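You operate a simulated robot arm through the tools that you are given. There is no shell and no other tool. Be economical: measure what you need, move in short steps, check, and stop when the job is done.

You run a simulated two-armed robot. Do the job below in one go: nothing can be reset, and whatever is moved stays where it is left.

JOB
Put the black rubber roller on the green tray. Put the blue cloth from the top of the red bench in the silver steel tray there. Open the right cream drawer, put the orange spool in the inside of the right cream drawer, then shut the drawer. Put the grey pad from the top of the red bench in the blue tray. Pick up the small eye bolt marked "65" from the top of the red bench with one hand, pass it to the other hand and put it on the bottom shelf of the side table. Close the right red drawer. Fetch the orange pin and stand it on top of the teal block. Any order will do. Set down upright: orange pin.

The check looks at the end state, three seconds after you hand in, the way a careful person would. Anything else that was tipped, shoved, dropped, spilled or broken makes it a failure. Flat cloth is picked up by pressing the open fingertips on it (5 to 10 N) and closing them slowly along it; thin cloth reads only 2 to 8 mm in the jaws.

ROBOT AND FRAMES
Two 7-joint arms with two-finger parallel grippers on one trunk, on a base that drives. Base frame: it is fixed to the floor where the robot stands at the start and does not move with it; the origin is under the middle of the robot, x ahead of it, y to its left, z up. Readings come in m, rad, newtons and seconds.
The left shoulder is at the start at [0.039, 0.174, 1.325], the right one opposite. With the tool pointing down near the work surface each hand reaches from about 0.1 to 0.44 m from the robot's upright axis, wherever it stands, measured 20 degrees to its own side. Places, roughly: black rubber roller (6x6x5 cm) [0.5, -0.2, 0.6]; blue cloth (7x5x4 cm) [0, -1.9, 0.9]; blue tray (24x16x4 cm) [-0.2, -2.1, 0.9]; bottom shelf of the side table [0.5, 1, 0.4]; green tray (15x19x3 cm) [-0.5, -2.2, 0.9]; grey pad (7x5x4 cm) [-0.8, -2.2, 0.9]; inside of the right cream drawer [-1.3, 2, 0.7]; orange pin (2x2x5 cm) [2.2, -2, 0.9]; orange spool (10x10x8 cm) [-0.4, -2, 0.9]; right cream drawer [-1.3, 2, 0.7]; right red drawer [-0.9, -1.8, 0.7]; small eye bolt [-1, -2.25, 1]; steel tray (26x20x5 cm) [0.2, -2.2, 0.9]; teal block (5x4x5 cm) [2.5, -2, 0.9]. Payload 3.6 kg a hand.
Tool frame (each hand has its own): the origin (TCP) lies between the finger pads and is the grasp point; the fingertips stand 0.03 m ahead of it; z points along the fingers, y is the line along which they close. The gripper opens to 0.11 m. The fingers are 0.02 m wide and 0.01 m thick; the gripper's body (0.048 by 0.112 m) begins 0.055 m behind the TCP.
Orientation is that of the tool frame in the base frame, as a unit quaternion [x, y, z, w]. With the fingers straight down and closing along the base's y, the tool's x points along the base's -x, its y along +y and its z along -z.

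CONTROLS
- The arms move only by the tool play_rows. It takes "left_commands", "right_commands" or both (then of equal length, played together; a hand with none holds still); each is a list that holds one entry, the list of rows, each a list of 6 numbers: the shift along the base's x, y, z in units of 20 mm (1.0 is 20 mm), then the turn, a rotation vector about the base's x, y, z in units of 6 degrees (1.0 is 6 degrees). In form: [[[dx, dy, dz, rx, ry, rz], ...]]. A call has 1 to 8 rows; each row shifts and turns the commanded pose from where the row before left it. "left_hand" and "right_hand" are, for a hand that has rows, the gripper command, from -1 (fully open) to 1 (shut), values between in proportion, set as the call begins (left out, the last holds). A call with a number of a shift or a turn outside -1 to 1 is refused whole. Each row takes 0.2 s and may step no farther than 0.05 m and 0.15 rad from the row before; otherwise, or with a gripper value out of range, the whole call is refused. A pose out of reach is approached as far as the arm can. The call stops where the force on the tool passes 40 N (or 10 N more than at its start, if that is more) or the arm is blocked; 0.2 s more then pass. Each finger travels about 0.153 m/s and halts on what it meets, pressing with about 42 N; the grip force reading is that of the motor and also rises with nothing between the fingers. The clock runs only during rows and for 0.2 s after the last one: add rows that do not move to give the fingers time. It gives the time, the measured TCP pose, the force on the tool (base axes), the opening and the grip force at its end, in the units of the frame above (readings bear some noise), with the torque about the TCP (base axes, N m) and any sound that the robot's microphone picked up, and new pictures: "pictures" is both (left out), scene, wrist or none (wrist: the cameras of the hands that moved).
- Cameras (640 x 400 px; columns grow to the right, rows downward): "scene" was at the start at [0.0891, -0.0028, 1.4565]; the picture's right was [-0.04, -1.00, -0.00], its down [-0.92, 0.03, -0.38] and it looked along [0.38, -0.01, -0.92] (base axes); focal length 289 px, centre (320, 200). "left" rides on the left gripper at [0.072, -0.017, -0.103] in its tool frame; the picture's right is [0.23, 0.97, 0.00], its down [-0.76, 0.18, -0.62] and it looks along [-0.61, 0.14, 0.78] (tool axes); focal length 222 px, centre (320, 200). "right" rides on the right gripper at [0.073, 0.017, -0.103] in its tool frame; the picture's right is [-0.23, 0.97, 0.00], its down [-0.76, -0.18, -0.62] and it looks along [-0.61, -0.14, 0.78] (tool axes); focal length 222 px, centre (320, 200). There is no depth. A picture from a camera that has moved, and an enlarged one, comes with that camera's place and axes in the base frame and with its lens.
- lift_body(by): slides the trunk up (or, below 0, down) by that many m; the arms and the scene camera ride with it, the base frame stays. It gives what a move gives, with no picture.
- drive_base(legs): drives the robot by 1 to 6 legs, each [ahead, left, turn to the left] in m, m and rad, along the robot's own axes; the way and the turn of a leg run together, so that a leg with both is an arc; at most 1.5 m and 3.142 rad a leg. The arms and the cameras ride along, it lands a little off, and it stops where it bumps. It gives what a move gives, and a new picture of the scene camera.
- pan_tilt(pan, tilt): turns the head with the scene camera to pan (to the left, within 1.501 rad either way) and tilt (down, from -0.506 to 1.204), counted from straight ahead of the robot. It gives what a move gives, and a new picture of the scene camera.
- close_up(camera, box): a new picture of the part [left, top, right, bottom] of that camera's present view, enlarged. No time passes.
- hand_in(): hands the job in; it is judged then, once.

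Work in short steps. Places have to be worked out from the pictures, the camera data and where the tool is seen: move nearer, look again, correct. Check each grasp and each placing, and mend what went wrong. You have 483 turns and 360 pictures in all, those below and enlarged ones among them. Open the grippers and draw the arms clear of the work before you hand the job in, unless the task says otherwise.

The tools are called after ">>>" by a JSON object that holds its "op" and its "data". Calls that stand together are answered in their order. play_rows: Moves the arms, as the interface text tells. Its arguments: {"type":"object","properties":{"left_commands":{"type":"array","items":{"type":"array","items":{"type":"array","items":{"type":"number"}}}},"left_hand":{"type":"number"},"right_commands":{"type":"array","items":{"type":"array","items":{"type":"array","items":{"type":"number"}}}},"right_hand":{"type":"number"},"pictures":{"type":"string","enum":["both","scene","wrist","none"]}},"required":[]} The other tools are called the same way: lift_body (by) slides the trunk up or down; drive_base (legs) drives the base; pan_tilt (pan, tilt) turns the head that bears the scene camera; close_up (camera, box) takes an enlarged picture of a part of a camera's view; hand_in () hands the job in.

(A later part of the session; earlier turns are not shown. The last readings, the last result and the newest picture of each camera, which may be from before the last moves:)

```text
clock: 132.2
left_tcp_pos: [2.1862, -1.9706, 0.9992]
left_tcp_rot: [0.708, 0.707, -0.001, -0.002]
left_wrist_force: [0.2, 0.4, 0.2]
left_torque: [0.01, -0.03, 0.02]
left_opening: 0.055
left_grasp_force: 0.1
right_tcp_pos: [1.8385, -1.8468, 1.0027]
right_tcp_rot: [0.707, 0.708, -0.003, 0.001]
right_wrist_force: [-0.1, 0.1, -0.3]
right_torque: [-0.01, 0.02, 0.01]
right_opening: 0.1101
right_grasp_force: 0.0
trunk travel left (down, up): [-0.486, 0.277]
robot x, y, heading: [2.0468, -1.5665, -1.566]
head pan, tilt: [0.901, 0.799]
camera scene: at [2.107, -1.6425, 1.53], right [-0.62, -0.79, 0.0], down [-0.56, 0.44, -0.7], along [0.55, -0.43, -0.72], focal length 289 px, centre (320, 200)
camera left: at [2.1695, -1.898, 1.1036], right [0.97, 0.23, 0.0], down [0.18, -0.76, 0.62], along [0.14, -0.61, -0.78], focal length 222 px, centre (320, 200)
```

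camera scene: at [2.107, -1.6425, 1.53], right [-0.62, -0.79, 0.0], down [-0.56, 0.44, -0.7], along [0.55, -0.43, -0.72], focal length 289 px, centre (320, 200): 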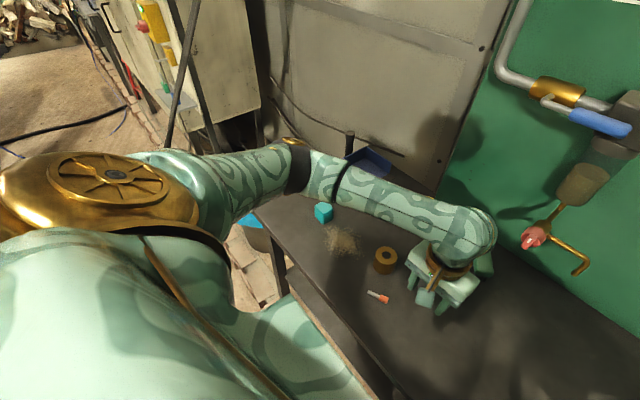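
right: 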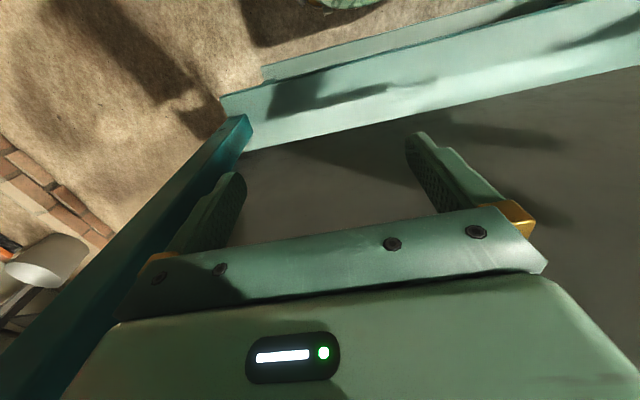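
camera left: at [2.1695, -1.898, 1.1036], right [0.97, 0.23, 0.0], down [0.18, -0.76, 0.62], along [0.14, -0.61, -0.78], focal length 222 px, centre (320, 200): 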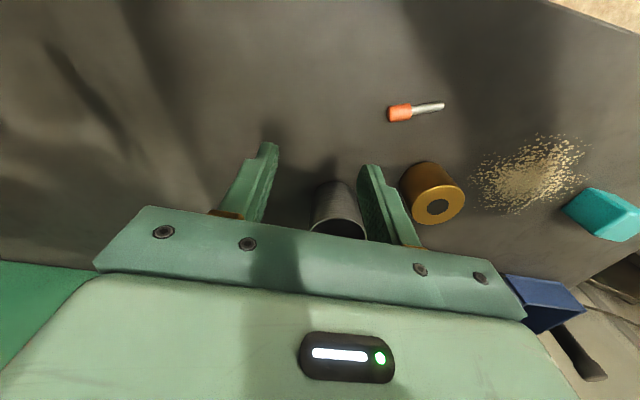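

Bench top is ≈0.88. The pin now lies at about (2.253,-1.944) with its head toward (-x,-y); cup and roll still stand. I yaw the hand about -67° above it so I can later tilt it upright.

>>> {"op": "play_rows", "data": {"left_commands": [[[0.5, 0.2, 0, 0, 0, -1], [0.5, 0.2, 0, 0, 0, -1], [0.5, 0.2, 0, 0, 0, -1], [0.5, 0.2, 0, 0, 0, -1], [0.5, 0.2, 0, 0, 0, -1], [0.5, 0.2, 0, 0, 0, -1], [0.4, 0.1, 0, 0, 0, -1], [0, 0, 0, 0, 0, -1]]], "left_hand": 0.4, "pictures": "none"}}

>>> {"op": "play_rows", "data": {"left_commands": [[[0, 0, 0, 0, 0, -1], [0, 0, 0, 0, 0, -1], [0, 0, -0.5, 0, 0, -1], [0, 0, -0.5, 0, 0, -0.2]]], "pictures": "wrist"}}

```text
clock: 133.9
left_tcp_pos: [2.2552, -1.9445, 0.9974]
left_tcp_rot: [0.934, 0.357, 0.0, -0.002]
left_wrist_force: [-0.3, -0.2, 0.5]
left_torque: [0.0, -0.02, 0.03]
left_opening: 0.033
left_grasp_force: 0.1
right_tcp_pos: [1.8393, -1.847, 1.0019]
right_tcp_rot: [0.707, 0.707, -0.002, 0.001]
right_wrist_force: [0.5, 0.4, -0.4]
right_torque: [0.01, 0.0, -0.03]
right_opening: 0.1098
right_grasp_force: 0.1
trunk travel left (down, up): [-0.486, 0.277]
robot x, y, heading: [2.0473, -1.569, -1.569]
head pan, tilt: [0.901, 0.799]
```

```text
clock: 134.9
left_tcp_pos: [2.254, -1.9449, 0.9788]
left_tcp_rot: [0.98, 0.197, 0.0, -0.002]
left_wrist_force: [-0.1, -0.2, 0.4]
left_torque: [-0.02, 0.02, -0.01]
left_opening: 0.0331
left_grasp_force: 0.1
right_tcp_pos: [1.8386, -1.8471, 1.0011]
right_tcp_rot: [0.707, 0.707, -0.002, 0.001]
right_wrist_force: [0.0, 0.6, 0.3]
right_torque: [-0.02, 0.0, 0.05]
right_opening: 0.1099
right_grasp_force: 0.0
trunk travel left (down, up): [-0.486, 0.277]
robot x, y, heading: [2.0486, -1.5667, -1.568]
head pan, tilt: [0.901, 0.799]
camera left: at [2.314, -1.9014, 1.0825], right [0.59, -0.81, 0.0], down [-0.63, -0.46, 0.62], along [-0.51, -0.36, -0.78], focal length 222 px, centre (320, 200)
```

left: 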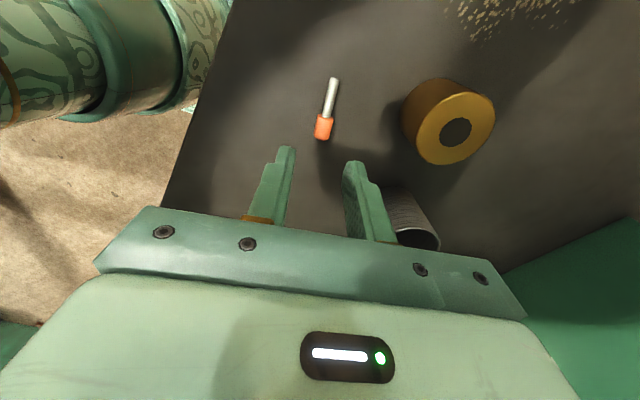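

Pin axis at 26°, head centre (2.255,-1.947). Small yaw correction and descend to z≈0.913.

>>> {"op": "play_rows", "data": {"left_commands": [[[0.05, -0.1, -1, 0, 0, 0.5], [0, 0, -1, 0, 0, 0], [0, 0, -0.7, 0, 0, 0], [0, 0, -0.5, 0, 0, 0]]], "pictures": "wrist"}}

```text
clock: 135.9
left_tcp_pos: [2.2549, -1.9479, 0.9152]
left_tcp_rot: [0.975, 0.222, 0.001, -0.002]
left_wrist_force: [0.2, -0.4, 0.3]
left_torque: [-0.03, 0.0, -0.01]
left_opening: 0.033
left_grasp_force: 0.2
right_tcp_pos: [1.8389, -1.8474, 1.0018]
right_tcp_rot: [0.706, 0.708, -0.003, 0.001]
right_wrist_force: [-0.6, 0.4, 0.0]
right_torque: [-0.02, -0.04, 0.02]
right_opening: 0.1098
right_grasp_force: 0.1
trunk travel left (down, up): [-0.486, 0.277]
robot x, y, heading: [2.0469, -1.5677, -1.569]
head pan, tilt: [0.901, 0.799]
camera left: at [2.3134, -1.9009, 1.0179], right [0.63, -0.78, 0.0], down [-0.61, -0.49, 0.62], along [-0.49, -0.39, -0.78], focal length 222 px, centre (320, 200)
```

left: 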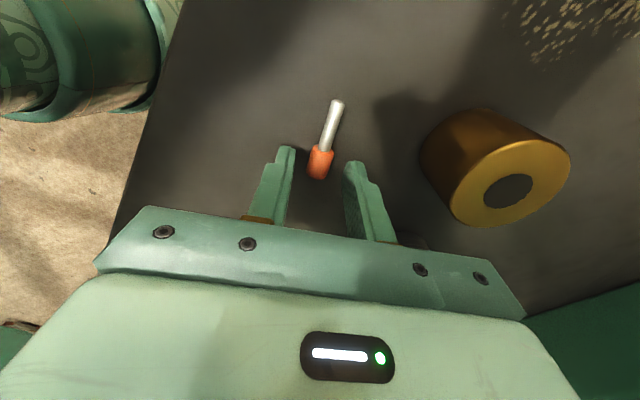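

Tips straddle the head. I lower 3 mm more and close.

>>> {"op": "play_rows", "data": {"left_commands": [[[0, 0, -0.15, 0, 0, 0]]], "pictures": "none"}}

>>> {"op": "play_rows", "data": {"left_commands": [[[0, 0, 0, 0, 0, 0], [0, 0, 0, 0, 0, 0]]], "left_hand": 1, "pictures": "wrist"}}

```text
clock: 136.3
left_tcp_pos: [2.2562, -1.9469, 0.9114]
left_tcp_rot: [0.975, 0.222, 0.0, -0.002]
left_wrist_force: [0.4, -0.5, -1.5]
left_torque: [0.03, 0.05, -0.02]
left_opening: 0.0332
left_grasp_force: 0.0
right_tcp_pos: [1.8394, -1.8482, 1.0012]
right_tcp_rot: [0.707, 0.707, -0.003, 0.001]
right_wrist_force: [-0.2, 0.0, -0.5]
right_torque: [0.03, -0.02, 0.02]
right_opening: 0.1104
right_grasp_force: 0.1
trunk travel left (down, up): [-0.486, 0.277]
robot x, y, heading: [2.0473, -1.5673, -1.566]
head pan, tilt: [0.901, 0.799]
```

```text
clock: 136.9
left_tcp_pos: [2.2556, -1.9464, 0.911]
left_tcp_rot: [0.975, 0.222, 0.001, -0.002]
left_wrist_force: [-0.2, 0.4, 0.2]
left_torque: [0.04, -0.01, -0.01]
left_opening: 0.011
left_grasp_force: 42.5
right_tcp_pos: [1.8387, -1.8465, 1.003]
right_tcp_rot: [0.706, 0.708, -0.002, 0.001]
right_wrist_force: [-0.2, 0.8, 0.3]
right_torque: [-0.04, -0.03, 0.01]
right_opening: 0.1101
right_grasp_force: 0.1
trunk travel left (down, up): [-0.486, 0.277]
robot x, y, heading: [2.0465, -1.5643, -1.565]
head pan, tilt: [0.901, 0.799]
camera left: at [2.3129, -1.9006, 1.0151], right [0.63, -0.78, 0.0], down [-0.61, -0.49, 0.62], along [-0.49, -0.39, -0.78], focal length 222 px, centre (320, 200)
```

left: 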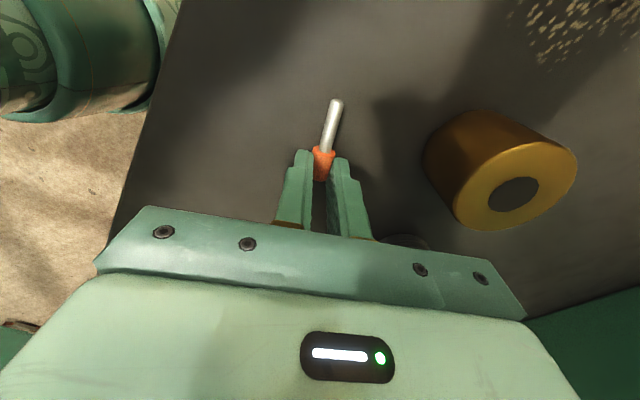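

Pin held (11 mm). Lift it high and yaw back.

>>> {"op": "play_rows", "data": {"left_commands": [[[0, 0, 1, 0, 0, 0], [0, 0, 1, 0, 0, 0], [0, 0, 1, 0, 0, 0], [0, 0, 1, 0, 0, 0.5], [0, 0, 1, 0, 0, 1], [0, 0, 1, 0, 0, 1], [0, 0, 1, 0, 0, 1], [0, 0, 1, 0, 0, 1]]], "pictures": "none"}}

>>> {"op": "play_rows", "data": {"left_commands": [[[0, 0, 1, 0, 0, 1], [0, 0, 1, 0, 0, 1], [0, 0, 0, 0, 0, 1], [0, 0, 0, 0, 0, 1], [0, 0, 0, 0, 0, 1], [0, 0, 0, 0, 0, 1], [0, 0, 0, 0, 0, 0.2]]], "pictures": "none"}}

>>> {"op": "drive_base", "data": {"legs": [[-0.17, 0, 0], [0, 0.34, 0]]}}

```text
clock: 138.8
left_tcp_pos: [2.2548, -1.9441, 1.0719]
left_tcp_rot: [0.896, 0.445, 0.0, -0.002]
left_wrist_force: [0.8, -0.6, -0.4]
left_torque: [0.02, -0.01, 0.02]
left_opening: 0.0114
left_grasp_force: 42.0
right_tcp_pos: [1.8388, -1.8473, 1.002]
right_tcp_rot: [0.707, 0.707, -0.002, 0.002]
right_wrist_force: [-0.5, -0.1, 0.5]
right_torque: [0.0, 0.0, 0.01]
right_opening: 0.1099
right_grasp_force: 0.2
trunk travel left (down, up): [-0.486, 0.277]
robot x, y, heading: [2.0447, -1.5699, -1.566]
head pan, tilt: [0.901, 0.799]
```

```text
clock: 140.3
left_tcp_pos: [2.2558, -1.9474, 1.1123]
left_tcp_rot: [0.708, 0.707, 0.0, -0.001]
left_wrist_force: [-0.3, 0.4, -1.3]
left_torque: [-0.02, 0.01, 0.02]
left_opening: 0.0125
left_grasp_force: 42.2
right_tcp_pos: [1.8404, -1.8469, 1.0026]
right_tcp_rot: [0.707, 0.707, -0.003, 0.001]
right_wrist_force: [-0.1, 0.1, 0.5]
right_torque: [-0.03, -0.01, 0.01]
right_opening: 0.11
right_grasp_force: 0.0
trunk travel left (down, up): [-0.486, 0.277]
robot x, y, heading: [2.0495, -1.5668, -1.567]
head pan, tilt: [0.901, 0.799]
```

```text
clock: 143.6
left_tcp_pos: [2.5978, -1.7722, 1.1121]
left_tcp_rot: [0.705, 0.709, -0.001, -0.002]
left_wrist_force: [-0.1, 0.4, -0.2]
left_torque: [-0.03, 0.03, 0.03]
left_opening: 0.0128
left_grasp_force: 42.0
right_tcp_pos: [2.1814, -1.6764, 1.0027]
right_tcp_rot: [0.703, 0.711, -0.002, 0.002]
right_wrist_force: [0.0, -0.1, 0.0]
right_torque: [0.02, 0.01, -0.02]
right_opening: 0.1101
right_grasp_force: 0.1
trunk travel left (down, up): [-0.486, 0.277]
robot x, y, heading: [2.3875, -1.3921, -1.559]
head pan, tilt: [0.901, 0.799]
camera scene: at [2.4482, -1.4688, 1.53], right [-0.61, -0.79, 0.0], down [-0.57, 0.44, -0.7], along [0.55, -0.43, -0.72], focal length 289 px, centre (320, 200)
```

scene: 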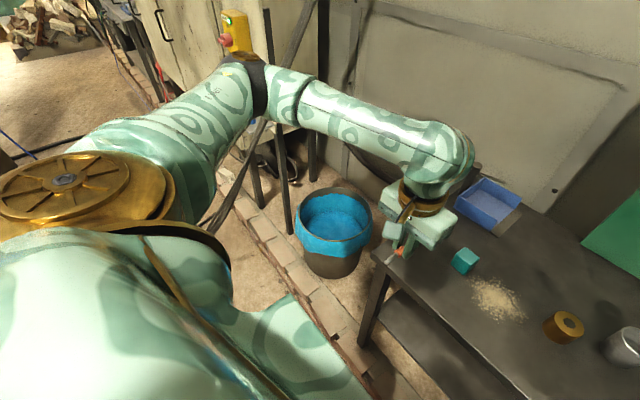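

Block ≈ (2.535,-1.99). I tilt the hand forward to horizontal to bring the pin upright.

>>> {"op": "play_rows", "data": {"left_commands": [[[-0.4, 0, 0, -1, 0, 0], [-0.4, 0, 0, -1, 0, 0], [-0.4, 0, 0, -1, 0, 0], [-0.4, 0, 0, -1, 0, 0], [-0.4, 0, 0, -1, 0, 0], [-0.4, 0, 0, -1, 0, 0], [-0.4, 0, 0, -1, 0, 0], [0, 0, 0, -1, 0, 0]]], "pictures": "none"}}

>>> {"op": "play_rows", "data": {"left_commands": [[[0, 0, 0, -1, 0, 0], [0, 0, 0, -1, 0, 0], [0, 0, 0, -1, 0, 0], [0, 0, 0, -1, 0, 0], [0, 0, 0, -1, 0, 0], [0, 0, 0, -1, 0, 0], [0, 0, 0, -1, 0, 0]]], "pictures": "both"}}

```text
clock: 145.4
left_tcp_pos: [2.5414, -1.7725, 1.1125]
left_tcp_rot: [0.644, 0.648, -0.29, 0.286]
left_wrist_force: [-0.4, 0.1, 0.1]
left_torque: [0.05, 0.0, 0.01]
left_opening: 0.0125
left_grasp_force: 41.9
right_tcp_pos: [2.1812, -1.6749, 1.003]
right_tcp_rot: [0.704, 0.71, -0.003, 0.002]
right_wrist_force: [0.2, -0.1, 0.5]
right_torque: [-0.02, 0.01, 0.01]
right_opening: 0.1097
right_grasp_force: 0.0
trunk travel left (down, up): [-0.486, 0.277]
robot x, y, heading: [2.3898, -1.3906, -1.561]
head pan, tilt: [0.901, 0.799]
```

```text
clock: 147.0
left_tcp_pos: [2.5416, -1.7722, 1.1107]
left_tcp_rot: [-0.5, -0.5, 0.502, -0.498]
left_wrist_force: [-0.4, -0.8, 0.2]
left_torque: [0.0, 0.03, 0.05]
left_opening: 0.0128
left_grasp_force: 42.1
right_tcp_pos: [2.1811, -1.675, 1.0023]
right_tcp_rot: [0.704, 0.71, -0.002, 0.001]
right_wrist_force: [-0.1, -1.2, -0.6]
right_torque: [-0.01, 0.01, -0.02]
right_opening: 0.11
right_grasp_force: 0.1
trunk travel left (down, up): [-0.486, 0.277]
robot x, y, heading: [2.3838, -1.3947, -1.559]
head pan, tilt: [0.901, 0.799]
camera scene: at [2.4474, -1.4684, 1.5301], right [-0.61, -0.79, 0.0], down [-0.57, 0.44, -0.7], along [0.55, -0.43, -0.72], focal length 289 px, centre (320, 200)
camera left: at [2.5247, -1.6684, 1.0388], right [0.97, 0.0, -0.23], down [0.18, 0.62, 0.76], along [0.14, -0.78, 0.61], focal length 222 px, centre (320, 200)
```

scene: 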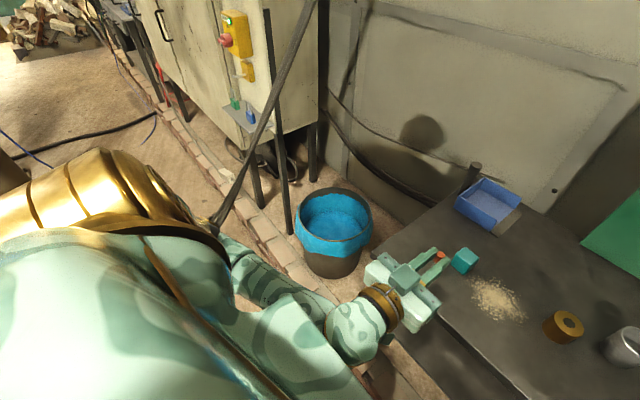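
left: 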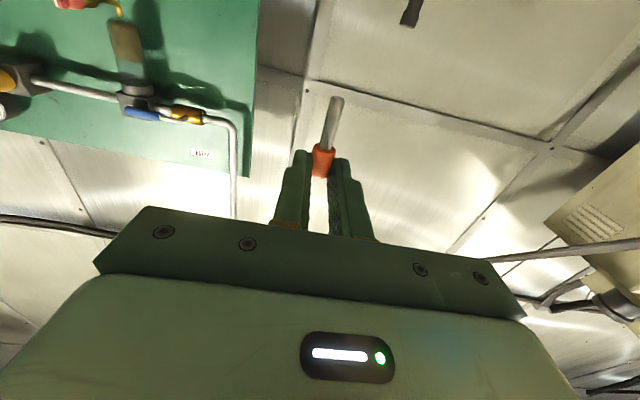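

The pin now points shank-down. I zoom on the block from here to fix its position.

>>> {"op": "close_up", "data": {"camera": "scene", "box": [400, 210, 528, 290]}}

```text
5.00 times, centred on (464, 250) of scene
camera zoom: at [2.4474, -1.4684, 1.5301], right [-0.61, -0.79, 0.0], down [-0.57, 0.44, -0.7], along [0.55, -0.43, -0.72], focal length 1445 px, centre (-400, -50)
```

zoom: 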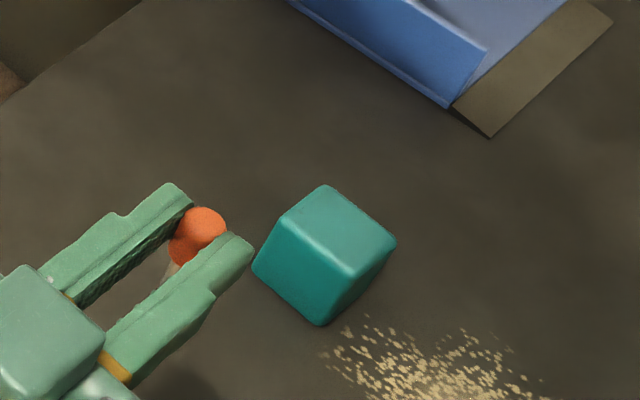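

Block top centre ≈ (2.537,-2.0), z≈0.925. I move the pin over it at a safe height.

>>> {"op": "play_rows", "data": {"left_commands": [[[-0.2, -1, 0, 0, 0, 0], [0, -1, 0, 0, 0, 0], [0, -1, 0, 0, 0, 0], [0, -1, -0.8, 0, 0, 0], [0, -1, -0.8, 0, 0, 0], [0, -1, -0.8, 0, 0, 0], [0, -1, -0.8, 0, 0, 0], [0, -1, -0.8, 0, 0, 0]]], "pictures": "none"}}

>>> {"op": "play_rows", "data": {"left_commands": [[[0, -1, -0.6, 0, 0, 0], [0, -1, -0.6, 0, 0, 0], [0, -0.15, -0.6, 0, 0, 0]]], "pictures": "none"}}

>>> {"op": "pan_tilt", "data": {"pan": 0.25, "tilt": 0.75}}

>>> {"op": "close_up", "data": {"camera": "scene", "box": [240, 130, 400, 230]}}

```text
clock: 148.8
left_tcp_pos: [2.5367, -1.9339, 1.0323]
left_tcp_rot: [-0.5, -0.501, 0.502, -0.497]
left_wrist_force: [-0.4, -1.0, 1.0]
left_torque: [0.0, 0.02, 0.04]
left_opening: 0.0125
left_grasp_force: 42.1
right_tcp_pos: [2.1806, -1.6755, 1.0022]
right_tcp_rot: [0.704, 0.71, -0.002, 0.002]
right_wrist_force: [0.0, -1.0, 0.3]
right_torque: [0.01, -0.02, 0.03]
right_opening: 0.11
right_grasp_force: 0.0
trunk travel left (down, up): [-0.486, 0.277]
robot x, y, heading: [2.3874, -1.3911, -1.556]
head pan, tilt: [0.901, 0.799]
```

```text
clock: 149.6
left_tcp_pos: [2.5362, -1.9749, 0.9948]
left_tcp_rot: [-0.5, -0.501, 0.502, -0.497]
left_wrist_force: [-0.5, -0.5, 0.0]
left_torque: [-0.01, -0.02, 0.01]
left_opening: 0.0125
left_grasp_force: 41.9
right_tcp_pos: [2.1807, -1.6748, 1.0026]
right_tcp_rot: [0.705, 0.71, -0.003, 0.001]
right_wrist_force: [0.3, -0.2, -0.4]
right_torque: [0.03, 0.01, 0.0]
right_opening: 0.11
right_grasp_force: 0.1
trunk travel left (down, up): [-0.486, 0.277]
robot x, y, heading: [2.3881, -1.3936, -1.561]
head pan, tilt: [0.901, 0.799]
```

```text
clock: 150.7
left_tcp_pos: [2.5359, -1.9741, 0.9957]
left_tcp_rot: [-0.5, -0.501, 0.501, -0.498]
left_wrist_force: [-0.8, 0.3, -0.3]
left_torque: [-0.01, 0.01, 0.01]
left_opening: 0.0128
left_grasp_force: 42.2
right_tcp_pos: [2.1807, -1.6766, 1.0028]
right_tcp_rot: [0.704, 0.71, -0.003, 0.001]
right_wrist_force: [-0.2, 0.1, 0.0]
right_torque: [0.0, 0.01, 0.04]
right_opening: 0.1097
right_grasp_force: 0.0
trunk travel left (down, up): [-0.486, 0.277]
robot x, y, heading: [2.3883, -1.3952, -1.562]
head pan, tilt: [0.25, 0.75]
camera scene: at [2.405, -1.4994, 1.534], right [-0.97, -0.26, 0.0], down [-0.18, 0.66, -0.73], along [0.19, -0.71, -0.68], focal length 289 px, centre (320, 200)
```

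scene: 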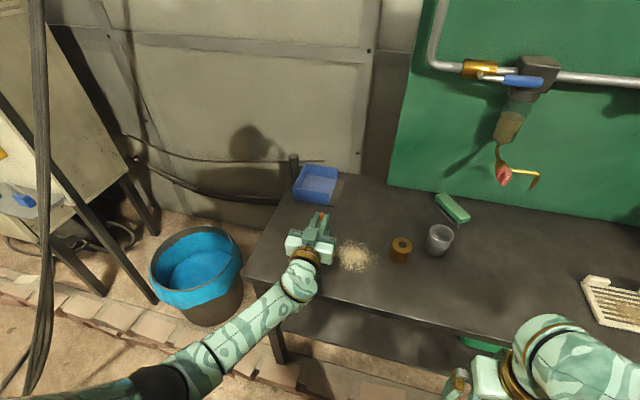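

```text
4.00 times, centred on (320, 180) of scene
camera zoom: at [2.405, -1.4994, 1.534], right [-0.97, -0.26, 0.0], down [-0.18, 0.66, -0.73], along [0.19, -0.71, -0.68], focal length 1156 px, centre (320, 280)
```

zoom: 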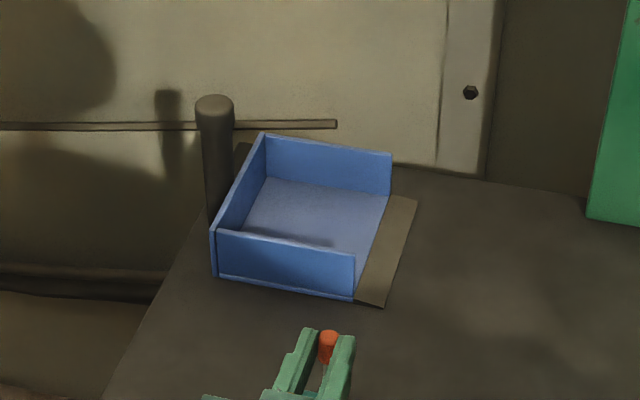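

>>> {"op": "close_up", "data": {"camera": "scene", "box": [270, 195, 366, 255]}}

>>> {"op": "close_up", "data": {"camera": "left", "box": [160, 0, 480, 200]}}

```text
6.67 times, centred on (318, 225) of scene
camera zoom: at [2.405, -1.4994, 1.534], right [-0.97, -0.26, 0.0], down [-0.18, 0.66, -0.73], along [0.19, -0.71, -0.68], focal length 1927 px, centre (333, 33)
```

zoom: 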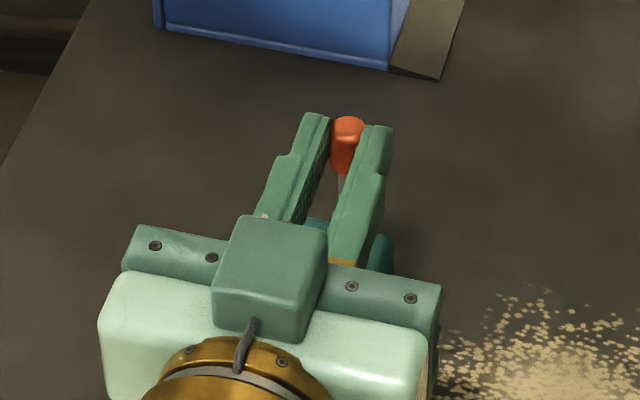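

```text
2.00 times, centred on (320, 100) of left
camera zoom: at [2.519, -1.8711, 0.9239], right [0.97, 0.0, -0.23], down [0.18, 0.62, 0.76], along [0.14, -0.78, 0.6], focal length 444 px, centre (320, 400)
```

zoom: 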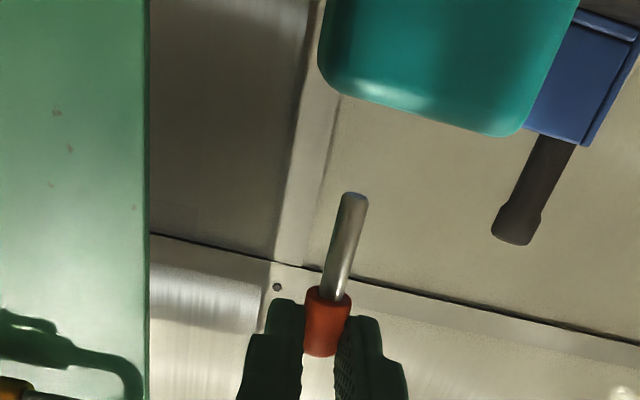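

Pin end is at about (2.5345,-1.999,0.952), block top z≈0.927 spanning x 2.517–2.557, y -2.014…-1.976. I lower with a slight shift until contact.

>>> {"op": "play_rows", "data": {"left_commands": [[[0.1, 0.15, -0.5, 0, 0, 0], [0, 0, -0.3, 0, 0, 0]]], "pictures": "none"}}

>>> {"op": "close_up", "data": {"camera": "left", "box": [160, 0, 480, 200]}}

```text
clock: 151.3
left_tcp_pos: [2.5382, -1.9721, 0.9798]
left_tcp_rot: [-0.499, -0.501, 0.502, -0.498]
left_wrist_force: [0.5, -1.0, 4.1]
left_torque: [0.5, -0.06, -0.13]
left_opening: 0.0129
left_grasp_force: 41.8
right_tcp_pos: [2.1803, -1.6758, 1.0018]
right_tcp_rot: [0.704, 0.71, -0.002, 0.001]
right_wrist_force: [-0.2, -0.3, 0.7]
right_torque: [0.0, 0.04, -0.02]
right_opening: 0.1098
right_grasp_force: 0.1
trunk travel left (down, up): [-0.486, 0.277]
robot x, y, heading: [2.3856, -1.3972, -1.564]
head pan, tilt: [0.25, 0.75]
```

```text
2.00 times, centred on (320, 100) of left
camera zoom: at [2.5215, -1.8688, 0.9082], right [0.97, 0.0, -0.23], down [0.18, 0.62, 0.76], along [0.14, -0.78, 0.61], focal length 444 px, centre (320, 400)
```

zoom: 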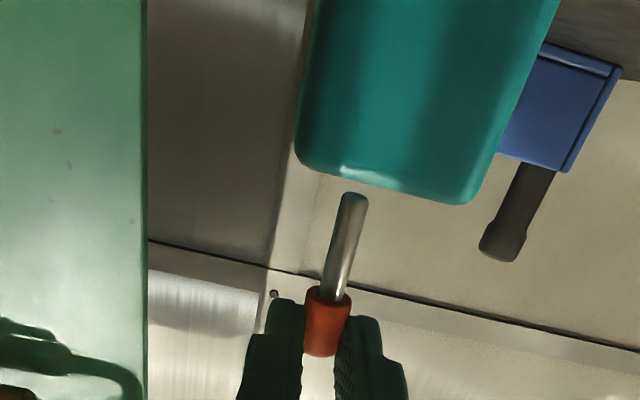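

The wrist mount touches the bench edge (torque 0.5) with ~10 mm to go. I back up slightly, tilt the hand 4.5° so the wrist rises, then lower in small steps.

>>> {"op": "play_rows", "data": {"left_commands": [[[0, 0, 0.25, 0.75, 0, 0], [0, 0, 0, 0, 0, 0]]], "pictures": "none"}}

>>> {"op": "play_rows", "data": {"left_commands": [[[0, -0.1, -0.4, 0, 0, 0], [0, 0, 0, 0, 0, 0]]], "pictures": "none"}}

>>> {"op": "close_up", "data": {"camera": "left", "box": [160, 0, 480, 200]}}

```text
clock: 151.9
left_tcp_pos: [2.5401, -1.9726, 0.9847]
left_tcp_rot: [0.52, 0.52, -0.482, 0.476]
left_wrist_force: [0.5, -0.3, -0.8]
left_torque: [-0.02, 0.01, -0.01]
left_opening: 0.0126
left_grasp_force: 41.6
right_tcp_pos: [2.1802, -1.6768, 1.0021]
right_tcp_rot: [0.704, 0.71, -0.003, 0.001]
right_wrist_force: [0.7, 0.2, 0.0]
right_torque: [-0.01, -0.01, 0.01]
right_opening: 0.1099
right_grasp_force: 0.0
trunk travel left (down, up): [-0.486, 0.277]
robot x, y, heading: [2.3874, -1.3921, -1.563]
head pan, tilt: [0.25, 0.75]
```

```text
clock: 152.5
left_tcp_pos: [2.5384, -1.9739, 0.9764]
left_tcp_rot: [0.519, 0.521, -0.482, 0.477]
left_wrist_force: [-0.1, -0.7, 0.0]
left_torque: [0.03, 0.0, -0.03]
left_opening: 0.0126
left_grasp_force: 42.1
right_tcp_pos: [2.1804, -1.6762, 1.003]
right_tcp_rot: [0.704, 0.71, -0.002, 0.002]
right_wrist_force: [-0.7, -0.2, -0.5]
right_torque: [-0.01, 0.01, -0.04]
right_opening: 0.1098
right_grasp_force: 0.1
trunk travel left (down, up): [-0.486, 0.277]
robot x, y, heading: [2.3893, -1.394, -1.56]
head pan, tilt: [0.25, 0.75]
```

```text
2.00 times, centred on (320, 100) of left
camera zoom: at [2.522, -1.8651, 0.9126], right [0.97, 0.02, -0.23], down [0.18, 0.56, 0.81], along [0.14, -0.83, 0.54], focal length 444 px, centre (320, 400)
```

zoom: 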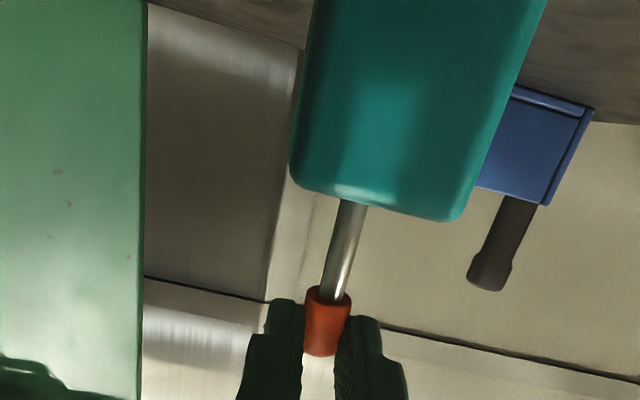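

Almost there; small steps down until contact.

>>> {"op": "play_rows", "data": {"left_commands": [[[0, 0, -0.12, 0, 0, 0], [0, 0, 0, 0, 0, 0]]], "pictures": "none"}}

>>> {"op": "play_rows", "data": {"left_commands": [[[0, 0, -0.1, 0, 0, 0], [0, 0, 0, 0, 0, 0]]], "pictures": "none"}}

```text
clock: 153.1
left_tcp_pos: [2.5386, -1.9735, 0.9753]
left_tcp_rot: [0.519, 0.519, -0.483, 0.478]
left_wrist_force: [-0.2, -1.6, 6.0]
left_torque: [-0.17, -0.03, 0.02]
left_opening: 0.0124
left_grasp_force: 42.1
right_tcp_pos: [2.1806, -1.6757, 1.0021]
right_tcp_rot: [0.704, 0.71, -0.003, 0.001]
right_wrist_force: [-0.4, 0.3, -0.3]
right_torque: [0.02, 0.0, 0.0]
right_opening: 0.1099
right_grasp_force: 0.2
trunk travel left (down, up): [-0.486, 0.277]
robot x, y, heading: [2.3845, -1.3935, -1.558]
head pan, tilt: [0.25, 0.75]
```

```text
clock: 153.7
left_tcp_pos: [2.5393, -1.9748, 0.9749]
left_tcp_rot: [0.517, 0.519, -0.483, 0.48]
left_wrist_force: [-0.2, -1.7, 18.5]
left_torque: [-0.48, -0.01, 0.03]
left_opening: 0.0125
left_grasp_force: 42.5
right_tcp_pos: [2.1807, -1.6756, 1.0032]
right_tcp_rot: [0.704, 0.71, -0.003, 0.002]
right_wrist_force: [0.8, -0.5, -0.6]
right_torque: [-0.01, 0.0, 0.01]
right_opening: 0.1099
right_grasp_force: 0.0
trunk travel left (down, up): [-0.486, 0.277]
robot x, y, heading: [2.3874, -1.3952, -1.558]
head pan, tilt: [0.25, 0.75]
```

Pin stands on the block. I ease the force by rotating the hand back ~2°.

>>> {"op": "play_rows", "data": {"left_commands": [[[0, 0, 0, -0.33, 0, 0], [0, 0, 0, 0, 0, 0]]], "pictures": "none"}}

```text
clock: 154.3
left_tcp_pos: [2.5386, -1.972, 0.9765]
left_tcp_rot: [0.508, 0.511, -0.492, 0.488]
left_wrist_force: [0.7, 7.1, 38.8]
left_torque: [5.13, 0.42, -0.28]
left_opening: 0.0126
left_grasp_force: 41.8
right_tcp_pos: [2.1807, -1.673, 1.0025]
right_tcp_rot: [0.704, 0.71, -0.004, 0.003]
right_wrist_force: [-0.7, 0.0, 0.0]
right_torque: [-0.03, -0.01, 0.01]
right_opening: 0.1099
right_grasp_force: 0.1
trunk travel left (down, up): [-0.486, 0.277]
robot x, y, heading: [2.3886, -1.3936, -1.558]
head pan, tilt: [0.25, 0.75]
```

Wrist contact again; I rotate back up.

>>> {"op": "play_rows", "data": {"left_commands": [[[0, 0, 0.05, 0.33, 0, 0], [0, 0, 0, 0, 0, 0]]], "pictures": "wrist"}}

```text
clock: 154.9
left_tcp_pos: [2.5393, -1.9747, 0.9756]
left_tcp_rot: [0.518, 0.52, -0.482, 0.479]
left_wrist_force: [0.1, -4.7, 22.5]
left_torque: [-0.76, 0.05, 0.0]
left_opening: 0.0127
left_grasp_force: 42.0
right_tcp_pos: [2.1803, -1.6736, 1.0018]
right_tcp_rot: [0.704, 0.71, -0.003, 0.002]
right_wrist_force: [-0.7, 0.2, 0.4]
right_torque: [0.02, 0.0, 0.05]
right_opening: 0.11
right_grasp_force: 0.2
trunk travel left (down, up): [-0.486, 0.277]
robot x, y, heading: [2.3851, -1.3958, -1.557]
head pan, tilt: [0.25, 0.75]
camera left: at [2.5218, -1.8655, 0.911], right [0.97, 0.01, -0.23], down [0.18, 0.56, 0.81], along [0.14, -0.83, 0.54], focal length 222 px, centre (320, 200)
```

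left: 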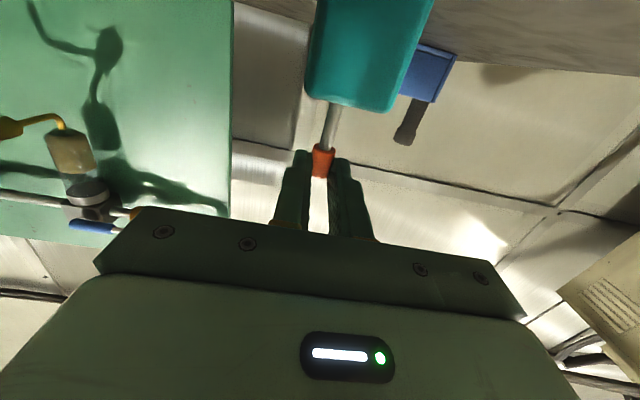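

>>> {"op": "play_rows", "data": {"left_commands": [[[0, 0, 0.07, 0, 0, 0], [0, 0, 0, 0, 0, 0]]], "pictures": "none"}}

```text
clock: 155.5
left_tcp_pos: [2.5388, -1.9733, 0.9756]
left_tcp_rot: [0.518, 0.52, -0.481, 0.478]
left_wrist_force: [-0.4, -5.6, 17.1]
left_torque: [-0.66, 0.03, 0.01]
left_opening: 0.0126
left_grasp_force: 41.5
right_tcp_pos: [2.1806, -1.6755, 1.0023]
right_tcp_rot: [0.704, 0.71, -0.002, 0.001]
right_wrist_force: [-0.6, -0.7, -0.1]
right_torque: [-0.03, -0.02, -0.05]
right_opening: 0.1102
right_grasp_force: 0.1
trunk travel left (down, up): [-0.486, 0.277]
robot x, y, heading: [2.3853, -1.391, -1.556]
head pan, tilt: [0.25, 0.75]
```

>>> {"op": "play_rows", "data": {"left_commands": [[[0, -0.05, 0.1, 0, 0, 0], [0, 0, 0, 0, 0, 0]]], "pictures": "none"}}

```text
clock: 156.1
left_tcp_pos: [2.5383, -1.9741, 0.976]
left_tcp_rot: [0.519, 0.52, -0.482, 0.477]
left_wrist_force: [-0.2, 2.1, 7.8]
left_torque: [-0.13, 0.02, 0.01]
left_opening: 0.0126
left_grasp_force: 42.0
right_tcp_pos: [2.1797, -1.6743, 1.0022]
right_tcp_rot: [0.704, 0.71, -0.003, 0.001]
right_wrist_force: [-0.1, 0.6, 0.2]
right_torque: [0.01, 0.02, 0.0]
right_opening: 0.1101
right_grasp_force: 0.1
trunk travel left (down, up): [-0.486, 0.277]
robot x, y, heading: [2.3873, -1.3937, -1.562]
head pan, tilt: [0.25, 0.75]
```

>>> {"op": "play_rows", "data": {"left_commands": [[[0, 0, 0.05, 0, 0, 0], [0, 0, 0, 0, 0, 0]]], "pictures": "none"}}

>>> {"op": "play_rows", "data": {"left_commands": [[[0, 0, 0, 0, 0, 0], [0, 0, 0, 0, 0, 0], [0, 0, 0, 0, 0, 0]]], "left_hand": 0.72, "pictures": "wrist"}}

```text
clock: 156.7
left_tcp_pos: [2.539, -1.9757, 0.9764]
left_tcp_rot: [0.519, 0.521, -0.481, 0.477]
left_wrist_force: [0.3, 0.3, 0.3]
left_torque: [0.0, -0.01, 0.01]
left_opening: 0.0128
left_grasp_force: 42.3
right_tcp_pos: [2.1809, -1.6755, 1.0019]
right_tcp_rot: [0.704, 0.71, -0.002, 0.001]
right_wrist_force: [-0.2, 0.5, 0.3]
right_torque: [-0.06, -0.01, -0.02]
right_opening: 0.1102
right_grasp_force: 0.0
trunk travel left (down, up): [-0.486, 0.277]
robot x, y, heading: [2.3871, -1.3914, -1.564]
head pan, tilt: [0.25, 0.75]
```

```text
clock: 157.5
left_tcp_pos: [2.5388, -1.9751, 0.9776]
left_tcp_rot: [0.519, 0.52, -0.482, 0.477]
left_wrist_force: [0.1, 0.3, 0.2]
left_torque: [-0.01, -0.01, -0.02]
left_opening: 0.0158
left_grasp_force: 0.0
right_tcp_pos: [2.181, -1.6749, 1.0032]
right_tcp_rot: [0.704, 0.71, -0.002, 0.001]
right_wrist_force: [-1.1, 0.1, -0.1]
right_torque: [0.01, -0.01, 0.02]
right_opening: 0.1099
right_grasp_force: 0.1
trunk travel left (down, up): [-0.486, 0.277]
robot x, y, heading: [2.3884, -1.3894, -1.559]
head pan, tilt: [0.25, 0.75]
camera left: at [2.5219, -1.8665, 0.9137], right [0.97, 0.02, -0.23], down [0.18, 0.56, 0.81], along [0.14, -0.83, 0.54], focal length 222 px, centre (320, 200)
```

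left: 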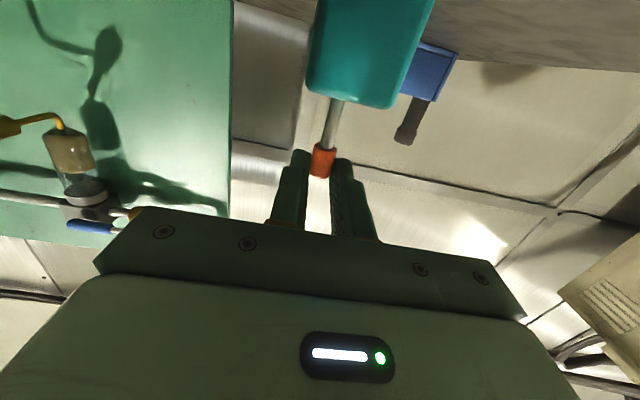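

The pin stays standing. I open further and withdraw straight back (+y).

>>> {"op": "play_rows", "data": {"left_commands": [[[0, 0, 0, 0, 0, 0], [0, 0, 0, 0, 0, 0], [0, 0, 0, 0, 0, 0]]], "left_hand": 0.35, "pictures": "none"}}

>>> {"op": "play_rows", "data": {"left_commands": [[[0, 0.5, 0.05, 0, 0, 0], [0, 0.8, 0.1, 0, 0, 0], [0, 1, 0.1, 0, 0, 0], [0, 1, 0.2, 0, 0, 0], [0, 1, 0.5, 0, 0, 0], [0, 1, 1, 0, 0, 0], [0, 0, 1, 0, 0, 0], [0, 0, 1, 0, 0, 0]]], "pictures": "none"}}

>>> {"op": "close_up", "data": {"camera": "scene", "box": [240, 150, 480, 300]}}

```text
clock: 158.3
left_tcp_pos: [2.5388, -1.9753, 0.9772]
left_tcp_rot: [0.519, 0.52, -0.482, 0.477]
left_wrist_force: [-0.5, -0.3, -0.7]
left_torque: [-0.02, -0.01, -0.01]
left_opening: 0.0357
left_grasp_force: 0.1
right_tcp_pos: [2.1816, -1.6771, 1.001]
right_tcp_rot: [0.704, 0.71, -0.003, 0.001]
right_wrist_force: [0.2, -0.2, 0.0]
right_torque: [-0.01, 0.01, 0.02]
right_opening: 0.1099
right_grasp_force: 0.0
trunk travel left (down, up): [-0.486, 0.277]
robot x, y, heading: [2.384, -1.3951, -1.559]
head pan, tilt: [0.25, 0.75]
```

```text
clock: 160.1
left_tcp_pos: [2.5393, -1.87, 1.0552]
left_tcp_rot: [0.519, 0.52, -0.482, 0.477]
left_wrist_force: [-0.1, 0.5, 0.0]
left_torque: [-0.04, 0.01, -0.02]
left_opening: 0.0359
left_grasp_force: 0.2
right_tcp_pos: [2.1794, -1.6757, 1.003]
right_tcp_rot: [0.704, 0.71, -0.002, 0.001]
right_wrist_force: [-0.1, 0.7, -0.3]
right_torque: [0.0, -0.01, 0.02]
right_opening: 0.1101
right_grasp_force: 0.0
trunk travel left (down, up): [-0.486, 0.277]
robot x, y, heading: [2.3851, -1.3933, -1.565]
head pan, tilt: [0.25, 0.75]
```

```text
2.67 times, centred on (360, 225) of scene
camera zoom: at [2.4048, -1.4989, 1.5341], right [-0.97, -0.26, 0.0], down [-0.18, 0.66, -0.73], along [0.19, -0.71, -0.68], focal length 771 px, centre (213, 133)
```

zoom: 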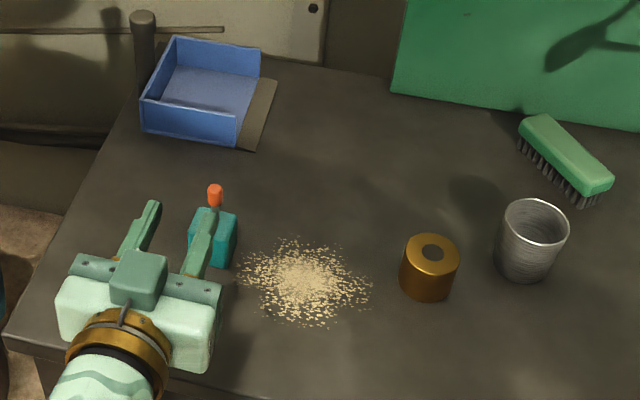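

The pin stands on the block. I back away, return the left hand to pointing down, and head to the red bench.

>>> {"op": "drive_base", "data": {"legs": [[-0.25, 0, 0]]}}

>>> {"op": "play_rows", "data": {"left_commands": [[[0, 0.5, 0, 1, 0, 0], [0, 0.5, 0, 1, 0, 0], [0, 0.5, 0, 1, 0, 0], [0, 0.5, 0, 1, 0, 0], [0, 0.5, 0, 1, 0, 0], [0, 0.5, 0, 1, 0, 0], [0, 0.5, 0, 1, 0, 0], [0, 0.5, 0, 1, 0, 0]]], "left_hand": -1, "pictures": "none"}}

>>> {"op": "play_rows", "data": {"left_commands": [[[0, 0.3, 0, 1, 0, 0], [0, 0, 0, 1, 0, 0], [0, 0, 0, 1, 0, 0], [0, 0, 0, 1, 0, 0], [0, 0, 0, 1, 0, 0], [0, 0, 0, 1, 0, 0], [0, 0, 0, 0.25, 0, 0]]], "pictures": "none"}}

>>> {"op": "drive_base", "data": {"legs": [[0, -1.2, 0], [0, -1.2, 0]]}}

>>> {"op": "pan_tilt", "data": {"pan": -0.2, "tilt": 0.6}}

```text
clock: 161.9
left_tcp_pos: [2.5373, -1.6192, 1.0559]
left_tcp_rot: [0.518, 0.52, -0.482, 0.478]
left_wrist_force: [-0.7, -0.3, -0.1]
left_torque: [0.01, -0.03, 0.01]
left_opening: 0.0355
left_grasp_force: 0.1
right_tcp_pos: [2.1775, -1.4258, 1.0032]
right_tcp_rot: [0.704, 0.71, -0.004, 0.001]
right_wrist_force: [0.4, 0.2, 0.4]
right_torque: [-0.03, -0.03, 0.03]
right_opening: 0.1102
right_grasp_force: 0.1
trunk travel left (down, up): [-0.486, 0.277]
robot x, y, heading: [2.3833, -1.1441, -1.555]
head pan, tilt: [0.25, 0.75]
camera scene: at [2.4021, -1.2484, 1.5341], right [-0.97, -0.26, 0.0], down [-0.18, 0.66, -0.73], along [0.19, -0.71, -0.68], focal length 289 px, centre (320, 200)
```

scene: 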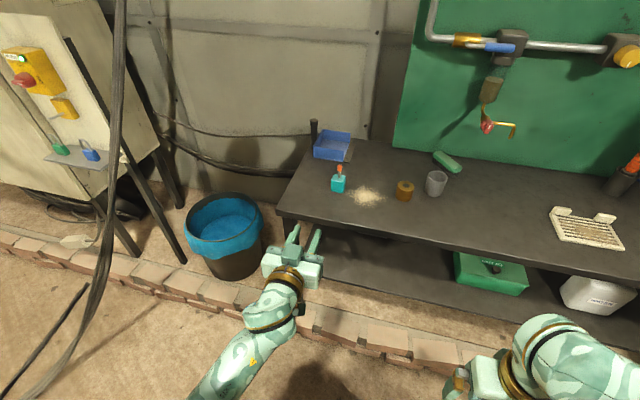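

```text
clock: 163.6
left_tcp_pos: [2.5882, -1.5417, 1.0388]
left_tcp_rot: [0.692, 0.625, -0.19, 0.307]
left_wrist_force: [0.2, -0.2, -0.3]
left_torque: [-0.01, -0.03, -0.03]
left_opening: 0.11
left_grasp_force: 0.1
right_tcp_pos: [2.1781, -1.4266, 1.002]
right_tcp_rot: [0.703, 0.711, -0.003, 0.001]
right_wrist_force: [0.1, 0.5, -0.1]
right_torque: [0.01, 0.0, -0.01]
right_opening: 0.11
right_grasp_force: 0.1
trunk travel left (down, up): [-0.486, 0.277]
robot x, y, heading: [2.3828, -1.142, -1.565]
head pan, tilt: [0.25, 0.75]
stopped in row 8 (left hand): the arm was blocked; the commanded pose is now the measured one
```

```text
clock: 164.2
left_tcp_pos: [2.6482, -1.5305, 1.0317]
left_tcp_rot: [0.735, 0.611, -0.054, 0.29]
left_wrist_force: [0.4, 0.0, 0.0]
left_torque: [0.01, 0.05, 0.01]
left_opening: 0.1099
left_grasp_force: 0.0
right_tcp_pos: [2.1778, -1.4277, 1.0025]
right_tcp_rot: [0.703, 0.711, -0.003, 0.001]
right_wrist_force: [-0.4, 0.0, 1.0]
right_torque: [-0.01, -0.02, -0.02]
right_opening: 0.1097
right_grasp_force: 0.1
trunk travel left (down, up): [-0.486, 0.277]
robot x, y, heading: [2.3843, -1.1433, -1.555]
head pan, tilt: [0.25, 0.75]
stopped in row 3 (left hand): the arm was blocked; the commanded pose is now the measured one
```

```text
clock: 175.9
left_tcp_pos: [0.2595, -1.5521, 1.0334]
left_tcp_rot: [0.737, 0.609, -0.054, 0.288]
left_wrist_force: [-0.3, -0.5, -0.1]
left_torque: [0.03, 0.01, -0.02]
left_opening: 0.1098
left_grasp_force: 0.1
right_tcp_pos: [-0.2091, -1.444, 1.0027]
right_tcp_rot: [0.706, 0.708, -0.002, 0.001]
right_wrist_force: [0.1, 0.2, 0.5]
right_torque: [-0.01, 0.0, 0.01]
right_opening: 0.1099
right_grasp_force: 0.0
trunk travel left (down, up): [-0.486, 0.277]
robot x, y, heading: [-0.0042, -1.164, -1.565]
head pan, tilt: [0.25, 0.75]
camera scene: at [0.0156, -1.2691, 1.534], right [-0.97, -0.25, 0.0], down [-0.17, 0.66, -0.73], along [0.18, -0.71, -0.68], focal length 289 px, centre (320, 200)
```

scene: 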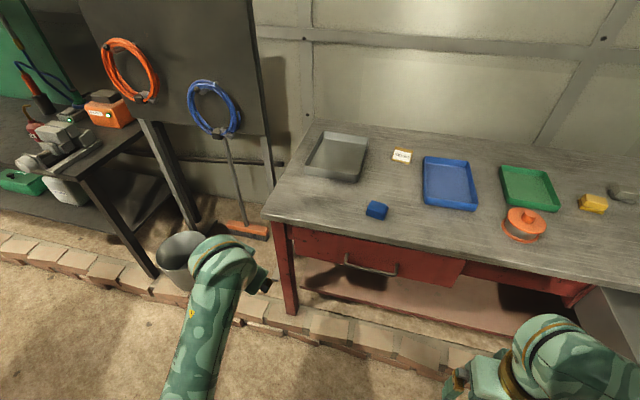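

```text
clock: 176.8
left_tcp_pos: [0.259, -1.5522, 1.0318]
left_tcp_rot: [0.737, 0.608, -0.054, 0.288]
left_wrist_force: [0.1, 0.4, 0.0]
left_torque: [-0.01, -0.01, 0.0]
left_opening: 0.1103
left_grasp_force: 0.1
right_tcp_pos: [-0.2103, -1.4443, 1.003]
right_tcp_rot: [0.707, 0.708, -0.003, 0.001]
right_wrist_force: [-0.7, 0.7, -0.1]
right_torque: [0.03, -0.03, 0.03]
right_opening: 0.1101
right_grasp_force: 0.0
trunk travel left (down, up): [-0.486, 0.277]
robot x, y, heading: [-0.0019, -1.1614, -1.565]
head pan, tilt: [-0.201, 0.6]
camera scene: at [-0.022, -1.2756, 1.5469], right [-0.98, 0.19, 0.0], down [0.11, 0.55, -0.82], along [-0.16, -0.81, -0.57], focal length 289 px, centre (320, 200)
```

scene: 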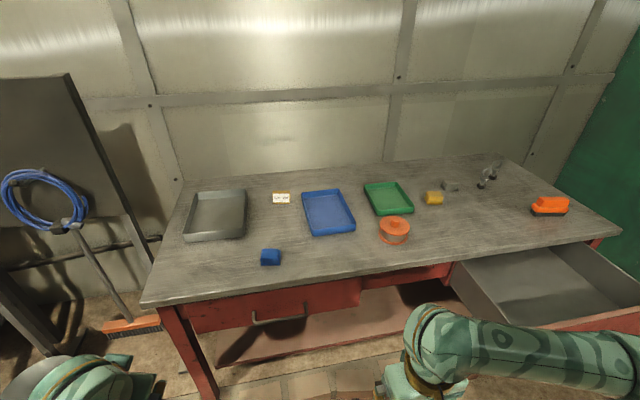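

The left arm got tangled again during the un-tilt. I extend it outward/forward and retry levelling.

>>> {"op": "play_rows", "data": {"left_commands": [[[1, -0.5, 0, 0, 0, 0], [1, -0.5, 0, 0, 0, 0], [1, -0.5, 0, 0, 0, 0], [1, 0, 0, 0.3, 0.2, 0.1], [1, 0, 0, 0.5, 0.4, 0.2], [1, 0, 0, 0.78, 0.54, 0.3], [1, 0, 0, 0.78, 0.54, 0.3], [1, 0, 0, 0.78, 0.54, 0.3]]], "pictures": "none"}}

>>> {"op": "play_rows", "data": {"left_commands": [[[0, 0, 0, 0.78, 0.54, 0.3], [0, 0, 0, 0.78, 0.44, 0.27], [0, 0, 0, 0, 0, 0]]], "pictures": "none"}}

>>> {"op": "pan_tilt", "data": {"pan": 0.9, "tilt": 0.8}}

```text
clock: 178.6
left_tcp_pos: [0.4182, -1.5818, 1.0329]
left_tcp_rot: [0.723, 0.684, -0.021, 0.094]
left_wrist_force: [0.1, -0.7, 0.2]
left_torque: [0.04, 0.03, 0.02]
left_opening: 0.1099
left_grasp_force: 0.0
right_tcp_pos: [-0.2086, -1.4437, 1.0031]
right_tcp_rot: [0.706, 0.708, -0.003, 0.0]
right_wrist_force: [-0.1, -0.1, -0.3]
right_torque: [0.01, 0.0, 0.04]
right_opening: 0.11
right_grasp_force: 0.1
trunk travel left (down, up): [-0.486, 0.277]
robot x, y, heading: [-0.001, -1.1633, -1.566]
head pan, tilt: [-0.201, 0.6]
```

```text
clock: 179.4
left_tcp_pos: [0.4179, -1.581, 1.0327]
left_tcp_rot: [0.706, 0.709, 0.0, 0.001]
left_wrist_force: [-0.3, 0.1, -0.4]
left_torque: [0.02, -0.01, -0.02]
left_opening: 0.1102
left_grasp_force: 0.1
right_tcp_pos: [-0.2093, -1.4442, 1.0017]
right_tcp_rot: [0.706, 0.708, -0.003, 0.001]
right_wrist_force: [-0.2, -0.2, -0.2]
right_torque: [-0.01, 0.01, 0.01]
right_opening: 0.1101
right_grasp_force: 0.0
trunk travel left (down, up): [-0.486, 0.277]
robot x, y, heading: [-0.0009, -1.1603, -1.567]
head pan, tilt: [-0.201, 0.6]
```

```text
clock: 180.8
left_tcp_pos: [0.4187, -1.5827, 1.0316]
left_tcp_rot: [0.706, 0.708, 0.001, 0.0]
left_wrist_force: [0.4, -1.1, -0.4]
left_torque: [0.02, 0.02, -0.01]
left_opening: 0.11
left_grasp_force: 0.3
right_tcp_pos: [-0.209, -1.4443, 1.003]
right_tcp_rot: [0.706, 0.708, -0.002, 0.001]
right_wrist_force: [0.2, 0.3, 0.2]
right_torque: [0.04, -0.01, 0.01]
right_opening: 0.1101
right_grasp_force: 0.2
trunk travel left (down, up): [-0.486, 0.277]
robot x, y, heading: [-0.0031, -1.1641, -1.565]
head pan, tilt: [0.901, 0.799]
camera scene: at [0.0586, -1.2389, 1.53], right [-0.62, -0.79, 0.0], down [-0.56, 0.44, -0.7], along [0.55, -0.43, -0.72], focal length 289 px, centre (320, 200)
```

scene: 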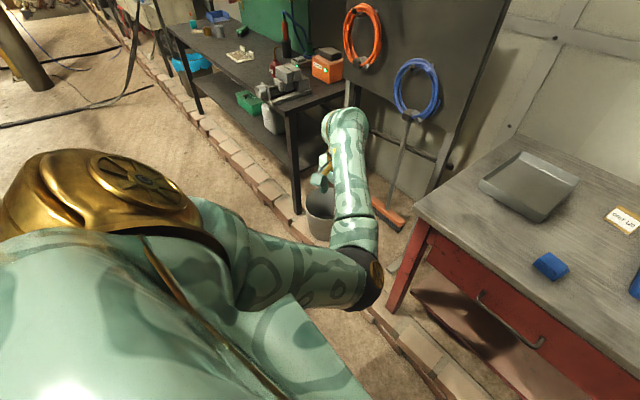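

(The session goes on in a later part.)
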